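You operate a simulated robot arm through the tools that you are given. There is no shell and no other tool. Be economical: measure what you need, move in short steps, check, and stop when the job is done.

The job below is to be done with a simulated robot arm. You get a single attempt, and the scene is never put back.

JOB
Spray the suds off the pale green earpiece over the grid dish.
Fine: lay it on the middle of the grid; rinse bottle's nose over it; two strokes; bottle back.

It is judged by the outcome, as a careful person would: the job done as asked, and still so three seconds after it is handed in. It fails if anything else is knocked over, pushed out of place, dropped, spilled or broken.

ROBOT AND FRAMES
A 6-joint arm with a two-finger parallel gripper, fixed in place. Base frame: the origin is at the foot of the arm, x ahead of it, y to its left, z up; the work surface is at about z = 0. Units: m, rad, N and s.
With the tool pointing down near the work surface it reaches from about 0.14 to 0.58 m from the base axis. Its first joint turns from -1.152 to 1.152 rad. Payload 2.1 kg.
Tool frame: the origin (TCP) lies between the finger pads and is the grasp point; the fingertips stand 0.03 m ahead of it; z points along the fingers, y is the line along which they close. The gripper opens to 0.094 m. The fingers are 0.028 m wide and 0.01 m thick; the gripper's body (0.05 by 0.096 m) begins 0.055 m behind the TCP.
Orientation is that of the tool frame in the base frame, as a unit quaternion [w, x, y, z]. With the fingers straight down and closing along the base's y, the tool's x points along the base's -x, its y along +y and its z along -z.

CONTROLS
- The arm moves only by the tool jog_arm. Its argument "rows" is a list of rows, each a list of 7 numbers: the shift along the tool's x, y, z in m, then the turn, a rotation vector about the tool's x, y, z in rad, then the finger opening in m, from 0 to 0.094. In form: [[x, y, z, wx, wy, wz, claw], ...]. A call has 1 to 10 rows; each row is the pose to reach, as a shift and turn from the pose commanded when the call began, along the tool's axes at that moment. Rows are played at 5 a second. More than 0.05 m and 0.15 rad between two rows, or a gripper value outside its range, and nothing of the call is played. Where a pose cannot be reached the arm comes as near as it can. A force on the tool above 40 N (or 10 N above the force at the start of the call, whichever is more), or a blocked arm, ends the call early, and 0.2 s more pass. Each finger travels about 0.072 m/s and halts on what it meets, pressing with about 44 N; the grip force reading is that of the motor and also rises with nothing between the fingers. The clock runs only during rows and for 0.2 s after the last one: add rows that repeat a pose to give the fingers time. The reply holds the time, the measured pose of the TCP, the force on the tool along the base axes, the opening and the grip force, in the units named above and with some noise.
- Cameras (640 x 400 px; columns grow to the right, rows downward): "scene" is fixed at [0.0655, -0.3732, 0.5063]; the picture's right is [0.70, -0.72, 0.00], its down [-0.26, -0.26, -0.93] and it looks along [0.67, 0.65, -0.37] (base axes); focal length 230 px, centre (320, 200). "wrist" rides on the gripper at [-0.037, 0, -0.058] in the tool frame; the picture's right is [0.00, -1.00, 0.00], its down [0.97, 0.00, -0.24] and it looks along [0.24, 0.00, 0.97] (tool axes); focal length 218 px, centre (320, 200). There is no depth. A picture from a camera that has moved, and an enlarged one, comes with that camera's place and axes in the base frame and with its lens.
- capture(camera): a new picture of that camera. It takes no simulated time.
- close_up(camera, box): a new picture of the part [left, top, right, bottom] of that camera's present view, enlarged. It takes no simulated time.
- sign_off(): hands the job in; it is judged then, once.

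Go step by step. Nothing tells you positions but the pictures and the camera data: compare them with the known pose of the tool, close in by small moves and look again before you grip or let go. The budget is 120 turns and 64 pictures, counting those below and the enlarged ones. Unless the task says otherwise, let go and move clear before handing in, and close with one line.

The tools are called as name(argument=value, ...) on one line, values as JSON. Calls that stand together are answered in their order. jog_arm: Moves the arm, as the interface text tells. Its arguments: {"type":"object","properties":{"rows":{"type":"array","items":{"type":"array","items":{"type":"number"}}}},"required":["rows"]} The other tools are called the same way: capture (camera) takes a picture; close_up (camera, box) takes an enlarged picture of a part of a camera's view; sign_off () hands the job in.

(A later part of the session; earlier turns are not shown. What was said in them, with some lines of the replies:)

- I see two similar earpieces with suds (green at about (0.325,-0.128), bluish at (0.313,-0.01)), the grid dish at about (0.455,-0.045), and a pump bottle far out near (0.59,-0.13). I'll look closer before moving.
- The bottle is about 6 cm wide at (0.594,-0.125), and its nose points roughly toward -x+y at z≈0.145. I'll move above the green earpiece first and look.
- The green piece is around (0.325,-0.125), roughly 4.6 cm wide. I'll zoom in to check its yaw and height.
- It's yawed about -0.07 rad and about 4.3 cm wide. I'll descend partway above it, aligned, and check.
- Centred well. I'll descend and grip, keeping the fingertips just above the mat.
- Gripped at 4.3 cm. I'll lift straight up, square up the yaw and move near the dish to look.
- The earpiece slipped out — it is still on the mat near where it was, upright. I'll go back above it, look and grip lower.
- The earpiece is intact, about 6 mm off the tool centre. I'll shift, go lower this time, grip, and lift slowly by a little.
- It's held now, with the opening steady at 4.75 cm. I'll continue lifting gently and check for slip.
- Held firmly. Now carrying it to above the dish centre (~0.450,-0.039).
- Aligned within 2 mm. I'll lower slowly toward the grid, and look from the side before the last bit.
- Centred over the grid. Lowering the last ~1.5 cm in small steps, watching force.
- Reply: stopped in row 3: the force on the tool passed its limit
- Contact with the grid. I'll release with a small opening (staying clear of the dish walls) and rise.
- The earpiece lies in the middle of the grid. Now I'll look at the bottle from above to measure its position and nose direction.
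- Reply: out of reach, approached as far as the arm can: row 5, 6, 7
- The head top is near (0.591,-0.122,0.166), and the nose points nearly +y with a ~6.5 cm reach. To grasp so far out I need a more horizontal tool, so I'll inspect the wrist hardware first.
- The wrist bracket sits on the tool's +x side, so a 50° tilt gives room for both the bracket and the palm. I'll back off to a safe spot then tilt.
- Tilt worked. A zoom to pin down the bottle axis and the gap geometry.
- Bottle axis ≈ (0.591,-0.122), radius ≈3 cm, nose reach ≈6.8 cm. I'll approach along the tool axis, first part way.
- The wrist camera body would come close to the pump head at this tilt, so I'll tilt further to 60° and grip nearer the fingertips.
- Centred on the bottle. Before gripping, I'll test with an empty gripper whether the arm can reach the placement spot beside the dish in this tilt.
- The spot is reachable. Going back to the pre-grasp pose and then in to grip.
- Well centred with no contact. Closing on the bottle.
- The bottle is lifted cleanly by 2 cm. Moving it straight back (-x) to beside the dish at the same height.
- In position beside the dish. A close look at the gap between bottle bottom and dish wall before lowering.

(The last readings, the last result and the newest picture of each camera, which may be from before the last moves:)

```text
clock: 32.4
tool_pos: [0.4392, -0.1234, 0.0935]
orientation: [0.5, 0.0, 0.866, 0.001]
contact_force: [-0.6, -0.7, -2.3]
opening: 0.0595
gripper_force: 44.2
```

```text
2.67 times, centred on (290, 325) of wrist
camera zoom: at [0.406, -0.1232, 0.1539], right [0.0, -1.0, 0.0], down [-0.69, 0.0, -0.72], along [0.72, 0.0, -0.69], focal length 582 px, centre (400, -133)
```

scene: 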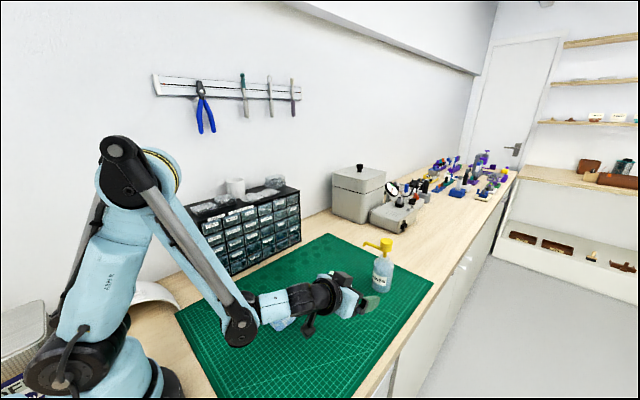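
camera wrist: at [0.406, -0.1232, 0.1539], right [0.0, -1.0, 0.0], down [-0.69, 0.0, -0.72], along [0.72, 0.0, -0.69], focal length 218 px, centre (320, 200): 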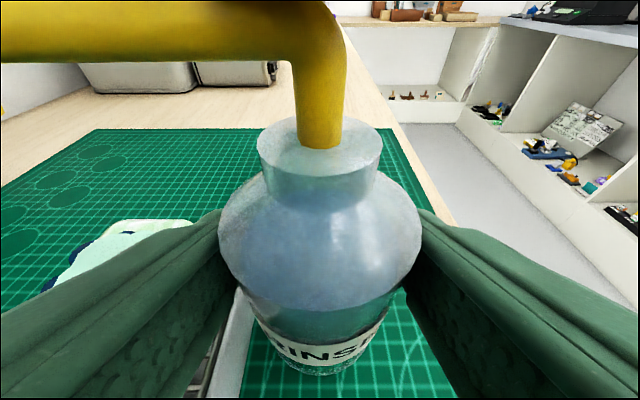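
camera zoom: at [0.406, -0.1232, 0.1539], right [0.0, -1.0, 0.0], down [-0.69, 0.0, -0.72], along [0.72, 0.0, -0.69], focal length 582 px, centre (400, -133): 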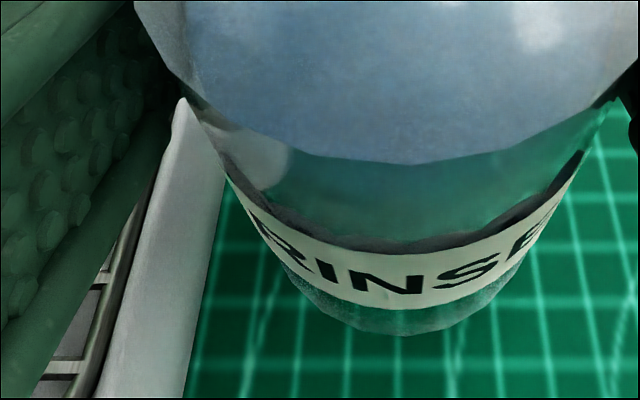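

The rim edge is at about y=-0.084. I'll shift 6 mm toward the dish (leaving ~3 mm gap) and lower the bottle 2 cm.

jog_arm(rows=[[0, 0.003, 0, 0, 0, 0, 0.045], [0, 0.006, 0, 0, 0, 0, 0.045], [0.0043, 0.006, 0.0025, 0, 0, 0, 0.045], [0.0087, 0.006, 0.005, 0, 0, 0, 0.045], [0.013, 0.006, 0.0075, 0, 0, 0, 0.045], [0.0169, 0.006, 0.0098, 0, 0, 0, 0.045], [0.0169, 0.006, 0.0098, 0, 0, 0, 0.045]])

capture(camera="scene")

close_up(camera="wrist", box=[180, 250, 400, 400])

```text
clock: 34.0
tool_pos: [0.4398, -0.1195, 0.0769]
orientation: [0.499, 0.001, 0.867, 0.0]
contact_force: [-0.1, 0.5, -2.6]
opening: 0.0595
gripper_force: 44.0
out of reach, approached as far as the arm can: row 6, 7
```

```text
21 pictures are left
```

scene: 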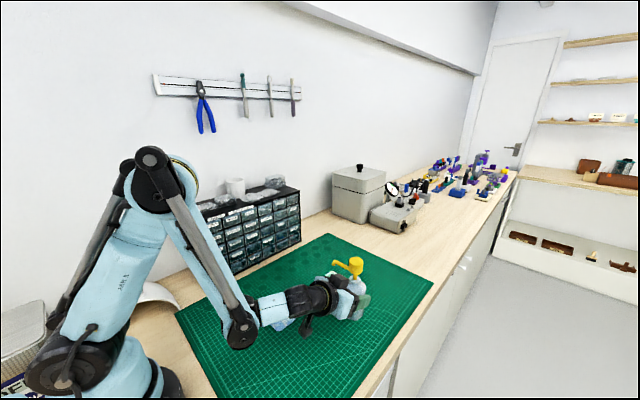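

```text
2.67 times, centred on (290, 325) of wrist
camera zoom: at [0.4079, -0.1177, 0.1374], right [0.0, -1.0, 0.0], down [-0.69, 0.0, -0.72], along [0.72, 0.0, -0.69], focal length 582 px, centre (400, -133)
```

zoom: 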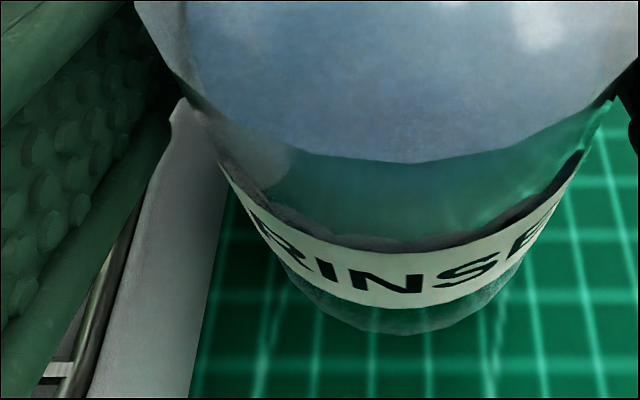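

The arm ran out of reach 2–3 mm above the mat. I'll shift the bottle 8 mm outward and yaw it ~5° (keeps the nose on target), then lower.

jog_arm(rows=[[-0.0087, 0, -0.005, 0, 0, 0, 0.045], [-0.0127, 0, 0.0019, 0, 0, 0, 0.045], [-0.0127, -0.001, 0.0019, -0.0347, 0, -0.02, 0.045], [-0.0127, -0.001, 0.0019, -0.0693, 0, -0.04, 0.045], [-0.0084, -0.001, 0.0044, -0.0693, 0, -0.04, 0.045], [-0.0041, -0.001, 0.0069, -0.0693, 0, -0.04, 0.045], [-0.0025, -0.001, 0.0078, -0.0693, 0, -0.04, 0.045], [-0.0025, -0.001, 0.0078, -0.0693, 0, -0.04, 0.045]])

close_up(camera="scene", box=[270, 220, 390, 330])

```text
clock: 35.8
tool_pos: [0.4481, -0.1199, 0.0752]
orientation: [0.499, -0.034, 0.866, 0.02]
contact_force: [-1.1, 1.7, -3.0]
opening: 0.0593
gripper_force: 43.8
```

```text
3.64 times, centred on (330, 275) of scene
camera zoom: at [0.0655, -0.3732, 0.5063], right [0.7, -0.72, 0.0], down [-0.26, -0.26, -0.93], along [0.67, 0.65, -0.37], focal length 835 px, centre (284, -73)
```

zoom: 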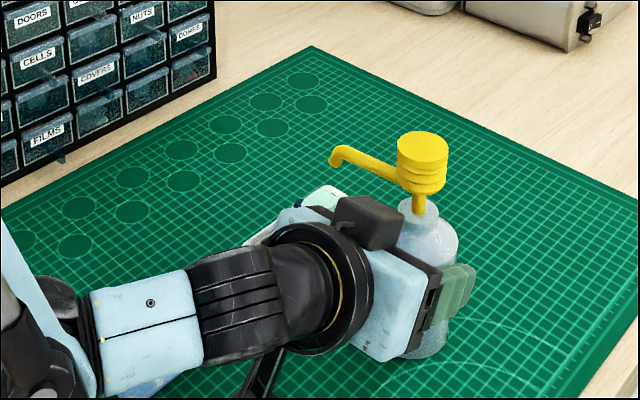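

Still carrying its weight, so ~1 mm to go. Lowering in 0.7 mm steps until the load comes off.

jog_arm(rows=[[0.0006, 0, 0.0004, 0, 0, 0, 0.045], [0.0012, 0, 0.0007, 0, 0, 0, 0.045], [0.0012, 0, 0.0007, 0, 0, 0, 0.045]])

```text
clock: 36.5
tool_pos: [0.4483, -0.1195, 0.0738]
orientation: [0.499, -0.034, 0.866, 0.021]
contact_force: [-1.4, 1.2, 2.1]
opening: 0.0594
gripper_force: 43.7
```

The bottle now stands on the mat. Releasing and backing out along the tool axis in a first short step.

jog_arm(rows=[[0, 0, 0, 0, 0, 0, 0.062], [0, 0, 0, 0, 0, 0, 0.068], [0, 0, 0, 0, 0, 0, 0.075], [0, 0, -0.01, 0, 0, 0, 0.075], [0, 0, -0.02, 0, 0, 0, 0.075], [0, 0, -0.03, 0, 0, 0, 0.075], [0, 0, -0.045, 0, 0, 0, 0.075], [0, 0, -0.045, 0, 0, 0, 0.075]])

capture(camera="wrist")

```text
clock: 38.4
tool_pos: [0.4084, -0.1231, 0.0965]
orientation: [0.499, -0.034, 0.866, 0.021]
contact_force: [0.5, 0.0, -0.3]
opening: 0.0751
gripper_force: 0.2
```

```text
18 pictures are left
camera wrist: at [0.3768, -0.1238, 0.1572], right [0.08, -1.0, 0.0], down [-0.69, -0.05, -0.72], along [0.72, 0.06, -0.69], focal length 218 px, centre (320, 200)
```

wrist: 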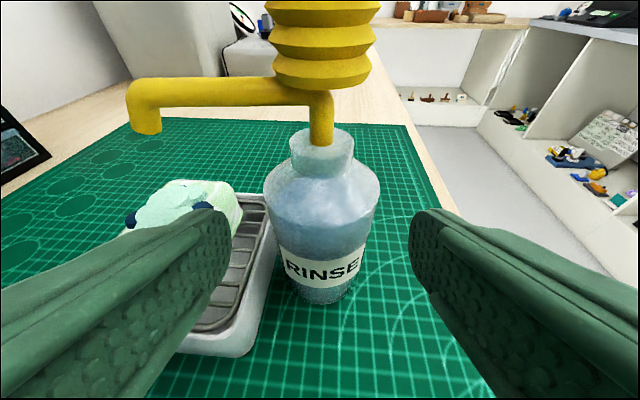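

Bottle upright beside the dish, nose over the earpiece. Backing out, rising, then returning the tool to vertical.

jog_arm(rows=[[0, 0, -0.02, 0, 0, 0, 0.075], [-0.01, 0, -0.045, 0, 0, 0, 0.06], [-0.04, 0, -0.065, 0, 0, 0, 0.04], [-0.075, 0, -0.085, 0, 0, 0, 0.02], [-0.11, 0, -0.1, 0, 0, 0, 0.0], [-0.14, 0, -0.115, 0, 0, 0, 0.0], [-0.14, 0, -0.115, 0, 0, 0, 0.0]])

jog_arm(rows=[[0, 0, 0, 0, 0.145, 0, 0.0], [0, 0, 0, 0, 0.29, 0, 0.0], [0, 0, 0, 0, 0.435, 0, 0.0], [0, 0, 0, 0, 0.58, 0, 0.0], [0, 0, 0, 0, 0.725, 0, 0.0], [0, 0, 0, 0, 0.87, 0, 0.0], [0, 0, 0, 0, 1.01, 0, 0.0], [0, 0, 0, 0, 1.047, 0, 0.0], [0, 0, 0, 0, 1.047, 0, 0.0]])

capture(camera="wrist")

close_up(camera="scene", box=[270, 220, 390, 330])

```text
clock: 40.0
tool_pos: [0.3787, -0.1263, 0.2757]
orientation: [0.5, -0.034, 0.865, 0.02]
contact_force: [-1.0, 0.3, 0.3]
opening: 0.0
gripper_force: 33.3
```

```text
clock: 42.0
tool_pos: [0.3793, -0.1249, 0.276]
orientation: [-0.001, -0.04, 0.999, 0.0]
contact_force: [-0.3, -0.8, -0.3]
opening: 0.0002
gripper_force: 33.0
```

```text
17 pictures are left
camera wrist: at [0.4161, -0.121, 0.3334], right [0.08, -1.0, 0.0], down [-0.97, -0.08, 0.24], along [-0.24, -0.02, -0.97], focal length 218 px, centre (320, 200)
```

wrist: 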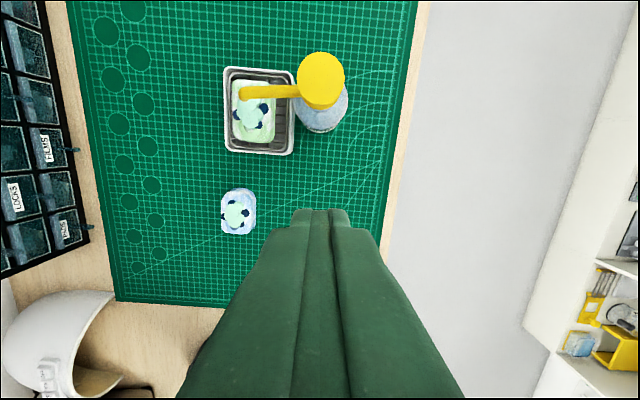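

```text
3.64 times, centred on (330, 275) of scene
camera zoom: at [0.0655, -0.3732, 0.5063], right [0.7, -0.72, 0.0], down [-0.26, -0.26, -0.93], along [0.67, 0.65, -0.37], focal length 835 px, centre (284, -73)
```

zoom: 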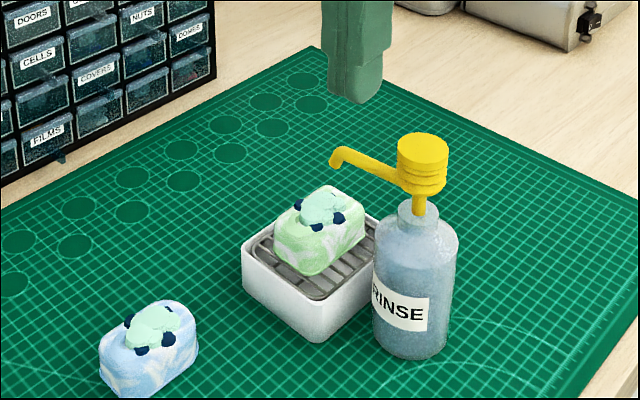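

The nose sits above the suds, and the head is at (0.462,-0.118). Moving the closed fingers above the pump head.

jog_arm(rows=[[-0.03, 0, 0, 0, 0, 0, 0.0], [-0.06, 0, 0, 0, 0, 0, 0.0], [-0.083, 0.0005, 0.01, 0, 0, 0, 0.0], [-0.083, 0.0005, 0.035, 0, 0, 0, 0.0], [-0.083, 0.0005, 0.055, 0, 0, 0, 0.0], [-0.083, 0.0005, 0.055, 0, 0, 0, 0.0]])

close_up(camera="scene", box=[290, 200, 390, 310])

capture(camera="wrist")

```text
clock: 43.4
tool_pos: [0.4622, -0.1168, 0.2196]
orientation: [-0.001, -0.04, 0.999, 0.001]
contact_force: [0.5, 0.0, -0.4]
opening: 0.0
gripper_force: 33.0
```

```text
3.64 times, centred on (340, 255) of scene
camera zoom: at [0.0655, -0.3732, 0.5063], right [0.7, -0.72, 0.0], down [-0.26, -0.26, -0.93], along [0.67, 0.65, -0.37], focal length 835 px, centre (247, 0)
```

zoom: 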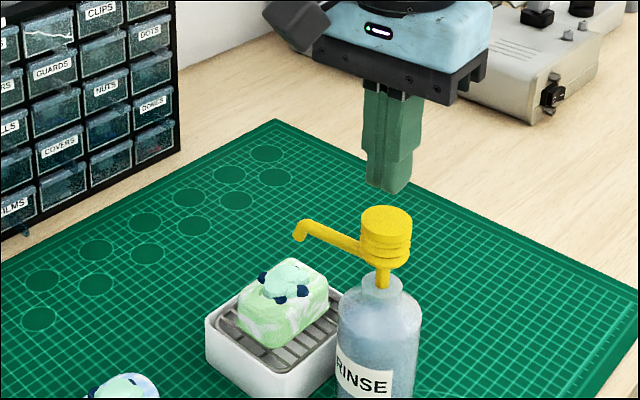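

```text
14 pictures are left
camera wrist: at [0.4986, -0.1138, 0.2777], right [0.08, -1.0, 0.0], down [-0.97, -0.08, 0.24], along [-0.24, -0.02, -0.97], focal length 218 px, centre (320, 200)
```

wrist: 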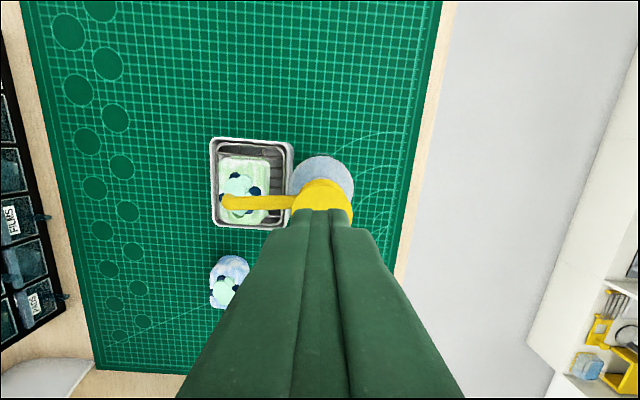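

Fingertips are centred over the head. Pressing down for stroke one in small steps.

jog_arm(rows=[[0, 0, 0.012, 0, 0, 0, 0.0], [0, 0, 0.02, 0, 0, 0, 0.0], [0, 0, 0.024, 0, 0, 0, 0.0], [0, 0, 0.028, 0, 0, 0, 0.0], [0, 0, 0.031, 0, 0, 0, 0.0], [0, 0, 0.034, 0, 0, 0, 0.0], [0, 0, 0.034, 0, 0, 0, 0.0]])

close_up(camera="scene", box=[290, 200, 390, 310])

```text
clock: 45.0
tool_pos: [0.463, -0.1174, 0.188]
orientation: [0.0, -0.04, 0.999, 0.002]
contact_force: [1.5, 0.5, 5.0]
opening: 0.0
gripper_force: 32.9
```

```text
3.64 times, centred on (340, 255) of scene
camera zoom: at [0.0654, -0.3732, 0.5063], right [0.7, -0.72, 0.0], down [-0.26, -0.26, -0.93], along [0.67, 0.65, -0.37], focal length 835 px, centre (247, 0)
```

zoom: 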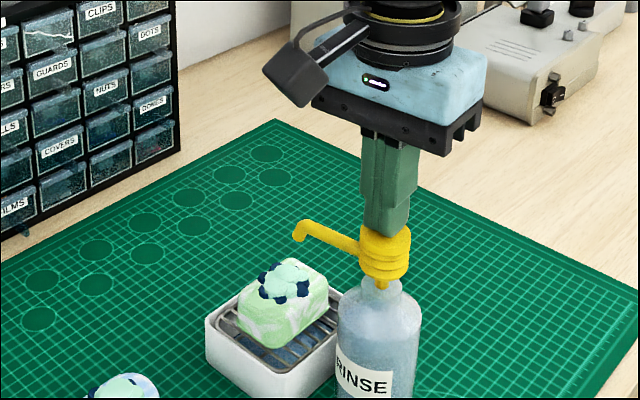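

The head is going down with ~5 N and some rinse appears in the dish. I'll complete this stroke deeper.

jog_arm(rows=[[0, 0, 0.003, 0, 0, 0, 0.0], [0, 0, 0.006, 0, 0, 0, 0.0], [0, 0, 0.009, 0, 0, 0, 0.0], [0, 0, 0.011, 0, 0, 0, 0.0], [0, 0, 0.011, 0, 0, 0, 0.0]])

close_up(camera="scene", box=[290, 200, 390, 310])

```text
clock: 45.6
tool_pos: [0.4638, -0.1187, 0.183]
orientation: [0.002, -0.04, 0.999, 0.001]
contact_force: [3.4, 0.0, 31.0]
opening: 0.0
gripper_force: 32.6
stopped in row 3: the force on the tool passed its limit (the readings are from after the stop); the commanded pose is now the measured one
```

```text
3.64 times, centred on (340, 255) of scene
camera zoom: at [0.0653, -0.3732, 0.5064], right [0.7, -0.72, 0.0], down [-0.26, -0.26, -0.93], along [0.67, 0.65, -0.37], focal length 835 px, centre (247, 0)
```

zoom: 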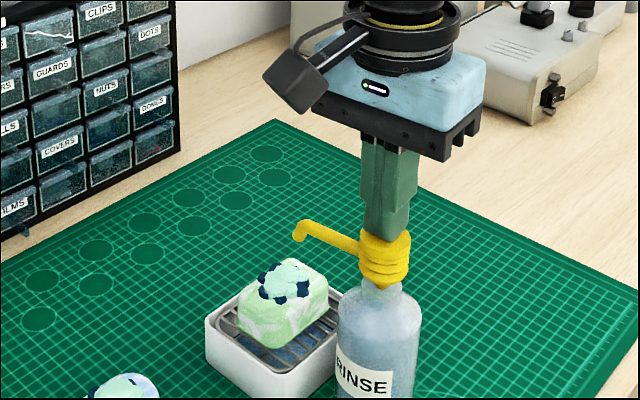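

That's the bottom of stroke one. I'll rise so the head returns and inspect the result on the earpiece.

jog_arm(rows=[[0, 0, -0.008, 0, 0, 0, 0.0], [0, 0, -0.018, 0, 0, 0, 0.0], [0, 0, -0.035, 0, 0, 0, 0.0], [0, 0, -0.035, 0, 0, 0, 0.0]])

close_up(camera="scene", box=[310, 245, 370, 310])

close_up(camera="wrist", box=[195, 120, 365, 240])

```text
clock: 46.6
tool_pos: [0.464, -0.1178, 0.2165]
orientation: [0.001, -0.04, 0.999, 0.001]
contact_force: [0.1, -0.8, 0.3]
opening: 0.0002
gripper_force: 33.0
```

```text
6.15 times, centred on (340, 278) of scene
camera zoom: at [0.0655, -0.3732, 0.5063], right [0.7, -0.72, 0.0], down [-0.26, -0.26, -0.93], along [0.67, 0.65, -0.37], focal length 1413 px, centre (197, -277)
```

zoom: 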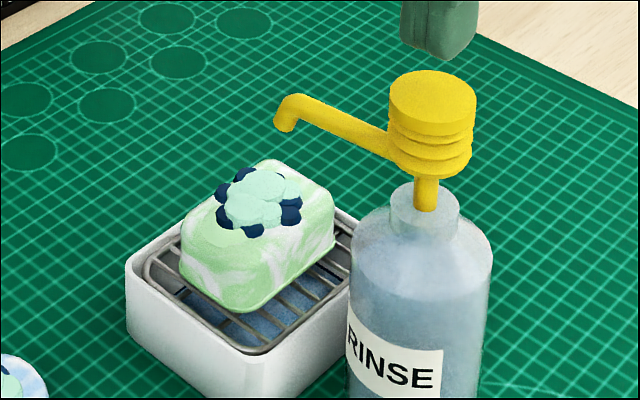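

```text
3.33 times, centred on (280, 180) of wrist
camera zoom: at [0.4998, -0.1143, 0.2735], right [0.08, -1.0, 0.0], down [-0.97, -0.08, 0.24], along [-0.24, -0.02, -0.97], focal length 728 px, centre (453, 267)
```

zoom: 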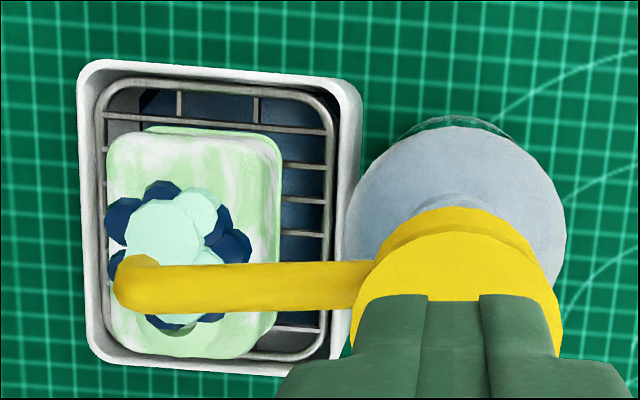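

Stroke one ran into the dish and the pump head has sprung back; nose still sits over the suds. Now stroke two.

jog_arm(rows=[[0, 0, 0.012, 0, 0, 0, 0.0], [0, 0, 0.02, 0, 0, 0, 0.0], [0, 0, 0.025, 0, 0, 0, 0.0], [0, 0, 0.029, 0, 0, 0, 0.0], [0, 0, 0.033, 0, 0, 0, 0.0], [0, 0, 0.0355, 0, 0, 0, 0.0], [0, 0, 0.0355, 0, 0, 0, 0.0]])

jog_arm(rows=[[0, 0, -0.01, 0, 0, 0, 0.0], [0, 0, -0.02, 0, 0, 0, 0.0], [0, 0, -0.035, 0, 0, 0, 0.0], [0, 0, -0.07, 0, 0, 0, 0.0], [0, 0, -0.07, 0, 0, 0, 0.0]])

close_up(camera="scene", box=[310, 245, 370, 310])

```text
clock: 48.3
tool_pos: [0.4637, -0.1171, 0.1834]
orientation: [0.001, -0.04, 0.999, 0.001]
contact_force: [3.5, 0.0, 30.8]
opening: 0.0
gripper_force: 33.1
stopped in row 7: the force on the tool passed its limit (the readings are from after the stop); the commanded pose is now the measured one
```

```text
clock: 49.5
tool_pos: [0.4618, -0.117, 0.2519]
orientation: [0.0, -0.041, 0.999, 0.001]
contact_force: [-0.1, -0.3, -1.3]
opening: 0.0
gripper_force: 33.5
```

```text
6.15 times, centred on (340, 278) of scene
camera zoom: at [0.0655, -0.3732, 0.5063], right [0.7, -0.72, 0.0], down [-0.26, -0.26, -0.93], along [0.67, 0.65, -0.37], focal length 1413 px, centre (197, -277)
```

zoom: 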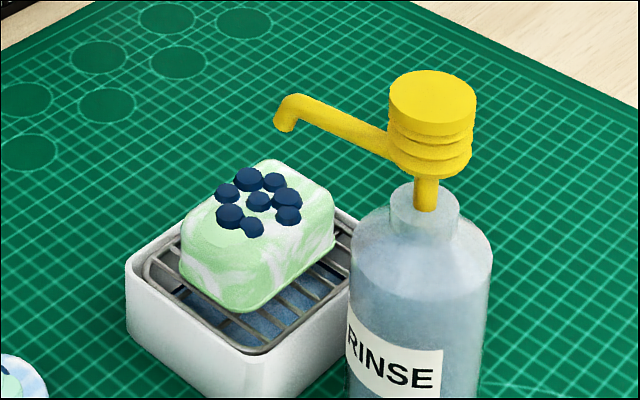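

The suds are gone after two strokes. Now back for the bottle: retrace the path to the tilted pre-grasp pose.

jog_arm(rows=[[0.0, 0, -0.02, 0, 0, 0, 0.02], [0.03, 0, -0.024, 0, 0, 0, 0.04], [0.06, 0, -0.024, 0, 0, 0, 0.06], [0.083, -0.0005, -0.024, 0, 0, 0, 0.075], [0.083, -0.0005, -0.024, 0, 0, 0, 0.075]])

jog_arm(rows=[[0, 0, 0, 0, -0.145, 0, 0.075], [0, 0, 0, 0, -0.29, 0, 0.075], [0, 0, 0, 0, -0.435, 0, 0.075], [0, 0, 0, 0, -0.58, 0, 0.075], [0, 0, 0, 0, -0.725, 0, 0.075], [0, 0, 0, 0, -0.87, 0, 0.075], [0, 0, 0, 0, -1.01, 0, 0.075], [0, 0, 0, 0, -1.047, 0, 0.075], [0, 0, 0, 0, -1.047, 0, 0.075]])

```text
clock: 50.7
tool_pos: [0.3796, -0.1262, 0.2766]
orientation: [0.001, -0.04, 0.999, 0.002]
contact_force: [-0.2, -0.5, 0.2]
opening: 0.075
gripper_force: 0.1
```

```text
clock: 52.7
tool_pos: [0.381, -0.1249, 0.2763]
orientation: [0.501, -0.034, 0.865, 0.021]
contact_force: [-0.1, 0.1, 0.0]
opening: 0.075
gripper_force: 0.1
```

Pose matches the earlier one. Descending to the pre-grasp position and checking.

jog_arm(rows=[[0.03, 0, 0.015, 0, 0, 0, 0.075], [0.065, 0, 0.03, 0, 0, 0, 0.075], [0.1, 0, 0.05, 0, 0, 0, 0.075], [0.13, 0, 0.07, 0, 0, 0, 0.075], [0.14, 0, 0.095, 0, 0, 0, 0.075], [0.14, 0, 0.115, 0, 0, 0, 0.075], [0.14, 0, 0.115, 0, 0, 0, 0.075]])

capture(camera="wrist")

```text
clock: 54.3
tool_pos: [0.4098, -0.1223, 0.0975]
orientation: [0.5, -0.035, 0.865, 0.021]
contact_force: [0.3, 0.3, 0.2]
opening: 0.075
gripper_force: 0.0
```

```text
8 pictures are left
camera wrist: at [0.3782, -0.1238, 0.1562], right [0.08, -1.0, 0.0], down [-0.69, -0.05, -0.72], along [0.72, 0.06, -0.69], focal length 218 px, centre (320, 200)
```

wrist: 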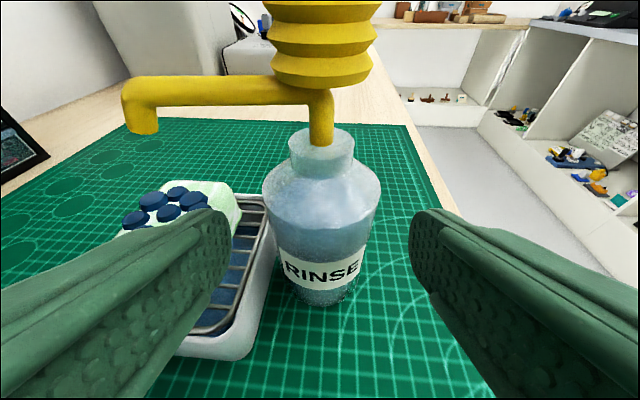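

Same view as before. Advancing onto the bottle, gripping and lifting straight up 2 cm.

jog_arm(rows=[[0, 0, 0.015, 0, 0, 0, 0.075], [0, 0, 0.03, 0, 0, 0, 0.075], [0, 0, 0.044, 0, 0, 0, 0.075], [0, 0, 0.044, 0, 0, 0, 0.065], [0, 0, 0.044, 0, 0, 0, 0.05], [0, 0, 0.044, 0, 0, 0, 0.045], [0, 0, 0.044, 0, 0, 0, 0.045], [0, 0, 0.044, 0, 0, 0, 0.045]])

jog_arm(rows=[[-0.0043, 0, -0.0025, 0, 0, 0, 0.045], [-0.0087, 0, -0.005, 0, 0, 0, 0.045], [-0.013, 0, -0.0075, 0, 0, 0, 0.045], [-0.0173, 0, -0.01, 0, 0, 0, 0.045], [-0.0173, 0, -0.01, 0, 0, 0, 0.045]])

close_up(camera="scene", box=[270, 220, 390, 330])

```text
clock: 56.1
tool_pos: [0.4472, -0.1201, 0.0746]
orientation: [0.5, -0.035, 0.865, 0.02]
contact_force: [-0.7, 0.0, 0.5]
opening: 0.0591
gripper_force: 44.2
```

```text
clock: 57.3
tool_pos: [0.4477, -0.118, 0.0949]
orientation: [0.5, -0.034, 0.865, 0.02]
contact_force: [0.2, -0.6, -2.8]
opening: 0.0587
gripper_force: 43.8
```

```text
3.64 times, centred on (330, 275) of scene
camera zoom: at [0.0655, -0.3732, 0.5063], right [0.7, -0.72, 0.0], down [-0.26, -0.26, -0.93], along [0.67, 0.65, -0.37], focal length 835 px, centre (284, -73)
```

zoom: 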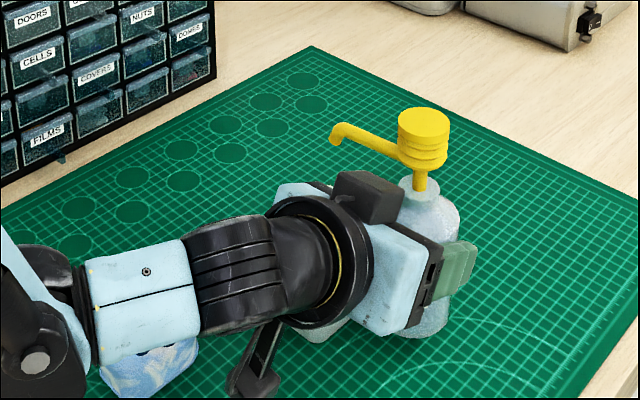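

Lifted fine. Moving clear of the dish, undoing the yaw, then straight out to the original spot.

jog_arm(rows=[[0, -0.004, 0, 0, 0, 0, 0.045], [0, -0.004, 0, 0.0347, 0, 0.02, 0.045], [0, -0.004, 0, 0.0693, 0, 0.04, 0.045], [0, -0.004, 0, 0.0693, 0, 0.04, 0.045]])

```text
clock: 58.3
tool_pos: [0.4471, -0.1228, 0.096]
orientation: [0.501, 0.0, 0.865, 0.001]
contact_force: [-0.2, 0.1, -2.9]
opening: 0.0593
gripper_force: 44.2
```

jog_arm(rows=[[-0.0081, 0, 0.0141, 0, 0, 0, 0.045], [-0.0163, 0, 0.0282, 0, 0, 0, 0.045], [-0.0244, 0, 0.0423, 0, 0, 0, 0.045], [-0.0326, 0, 0.0564, 0, 0, 0, 0.045], [-0.0407, 0, 0.0705, 0, 0, 0, 0.045], [-0.0489, 0, 0.0846, 0, 0, 0, 0.045], [-0.057, 0, 0.0987, 0, 0, 0, 0.045], [-0.0652, 0, 0.1128, 0, 0, 0, 0.045], [-0.0652, 0, 0.1128, 0, 0, 0, 0.045]])

close_up(camera="scene", box=[310, 210, 430, 320])

```text
clock: 60.3
tool_pos: [0.5795, -0.1224, 0.0962]
orientation: [0.501, 0.0, 0.866, 0.001]
contact_force: [1.2, -0.2, -2.5]
opening: 0.0593
gripper_force: 43.8
```

```text
3.64 times, centred on (370, 265) of scene
camera zoom: at [0.0655, -0.3732, 0.5063], right [0.7, -0.72, 0.0], down [-0.26, -0.26, -0.93], along [0.67, 0.65, -0.37], focal length 835 px, centre (138, -36)
```

zoom: 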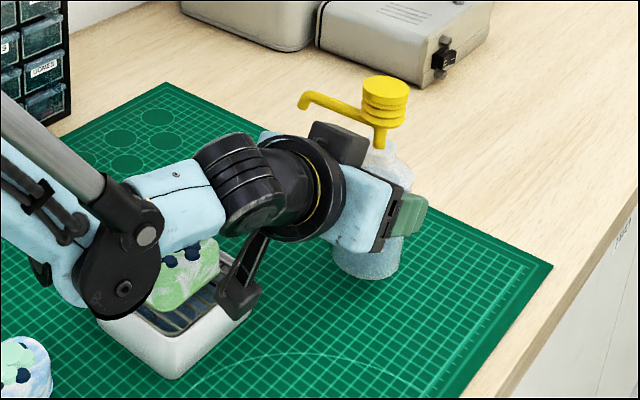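

About 2 mm too far out compared with the original; correcting while lowering.

jog_arm(rows=[[0.001, 0, -0.0017, 0, 0, 0, 0.045], [0.0053, 0, 0.0008, 0, 0, 0, 0.045], [0.0097, 0, 0.0033, 0, 0, 0, 0.045], [0.014, 0, 0.0058, 0, 0, 0, 0.045], [0.0175, 0, 0.0078, 0, 0, 0, 0.045], [0.0183, 0, 0.0083, 0, 0, 0, 0.045], [0.0183, 0, 0.0083, 0, 0, 0, 0.045]])

```text
clock: 61.9
tool_pos: [0.5763, -0.1221, 0.0764]
orientation: [0.501, 0.0, 0.866, 0.001]
contact_force: [0.2, -0.5, -3.4]
opening: 0.0591
gripper_force: 44.3
```

Still carrying the weight; a touch lower in sub-millimetre steps.

jog_arm(rows=[[0.0006, 0, 0.0003, 0, 0, 0, 0.045], [0.001, 0, 0.0006, 0, 0, 0, 0.045], [0.001, 0, 0.0006, 0, 0, 0, 0.045]])

```text
clock: 62.7
tool_pos: [0.5778, -0.1226, 0.0755]
orientation: [0.501, -0.001, 0.865, 0.001]
contact_force: [-0.9, 0.6, -1.9]
opening: 0.059
gripper_force: 44.0
```

jog_arm(rows=[[0.0005, 0, 0.0003, 0, 0, 0, 0.045], [0.0008, 0, 0.0005, 0, 0, 0, 0.045], [0.0008, 0, 0.0005, 0, 0, 0, 0.045]])

```text
clock: 63.5
tool_pos: [0.5772, -0.1223, 0.0758]
orientation: [0.502, 0.001, 0.865, 0.0]
contact_force: [-6.3, 5.1, 19.2]
opening: 0.0589
gripper_force: 43.9
```

The bottle is firmly on the mat. Easing up a hair, releasing, and backing out.

jog_arm(rows=[[-0.0004, 0, -0.0002, 0, 0, 0, 0.045], [-0.0004, 0, -0.0002, 0, 0, 0, 0.06], [-0.0004, 0, -0.0002, 0, 0, 0, 0.066], [-0.0004, 0, -0.0002, 0, 0, 0, 0.08], [-0.0004, 0, -0.0002, 0, 0, 0, 0.08], [0, 0, -0.012, 0, 0, 0, 0.08], [0, 0, -0.03, 0, 0, 0, 0.08], [0, 0, -0.06, 0, 0, 0, 0.08], [0, 0, -0.1, 0, 0, 0, 0.08], [0, 0, -0.1, 0, 0, 0, 0.08]])

jog_arm(rows=[[-0.03, 0, -0.03, 0, 0, 0, 0.08], [-0.065, 0, -0.06, 0, 0, 0, 0.08], [-0.1, 0, -0.09, 0, 0, 0, 0.08], [-0.1, 0, -0.12, 0, 0, 0, 0.08], [-0.1, 0, -0.12, 0, 0, 0, 0.08]])

capture(camera="scene")

close_up(camera="scene", box=[250, 220, 430, 370])

```text
clock: 65.7
tool_pos: [0.4891, -0.1233, 0.1242]
orientation: [0.502, 0.0, 0.865, 0.0]
contact_force: [0.7, 0.6, 0.5]
opening: 0.08
gripper_force: 0.1
```

```text
clock: 66.9
tool_pos: [0.4365, -0.1225, 0.2709]
orientation: [0.501, 0.0, 0.865, 0.001]
contact_force: [0.3, -0.1, -1.2]
opening: 0.0802
gripper_force: 0.1
```

```text
5 pictures are left
```

scene: 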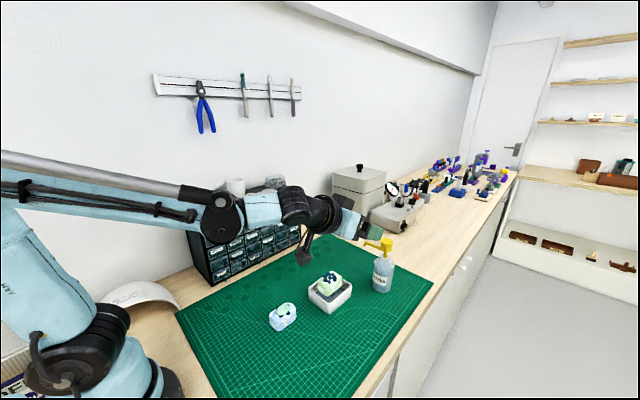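

```text
2.67 times, centred on (340, 295) of scene
camera zoom: at [0.0655, -0.3732, 0.5063], right [0.7, -0.72, 0.0], down [-0.26, -0.26, -0.93], along [0.67, 0.65, -0.37], focal length 612 px, centre (267, -53)
```

zoom: 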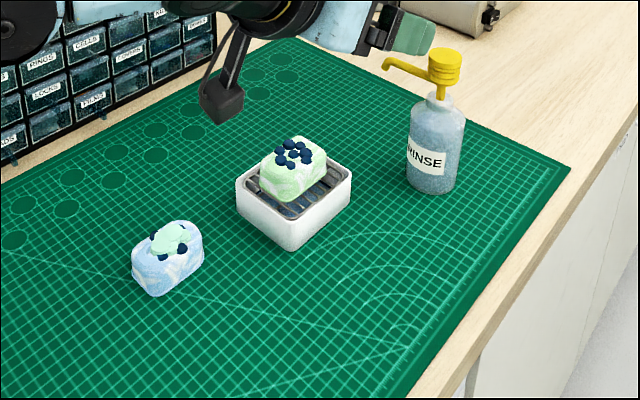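

The earpiece is clean on the grid, the dish and blue earpiece haven't moved, the bottle is back at its original spot, and the arm is clear. Handing in.

sign_off()

```text
The job is handed in.
```

The pale green earpiece is on the middle of the grid with its suds sprayed off in two strokes. The rinse bottle is back where it started, and nothing else was moved. The earpiece slipped out of the gripper once on the first lift, but it stayed upright on the mat.
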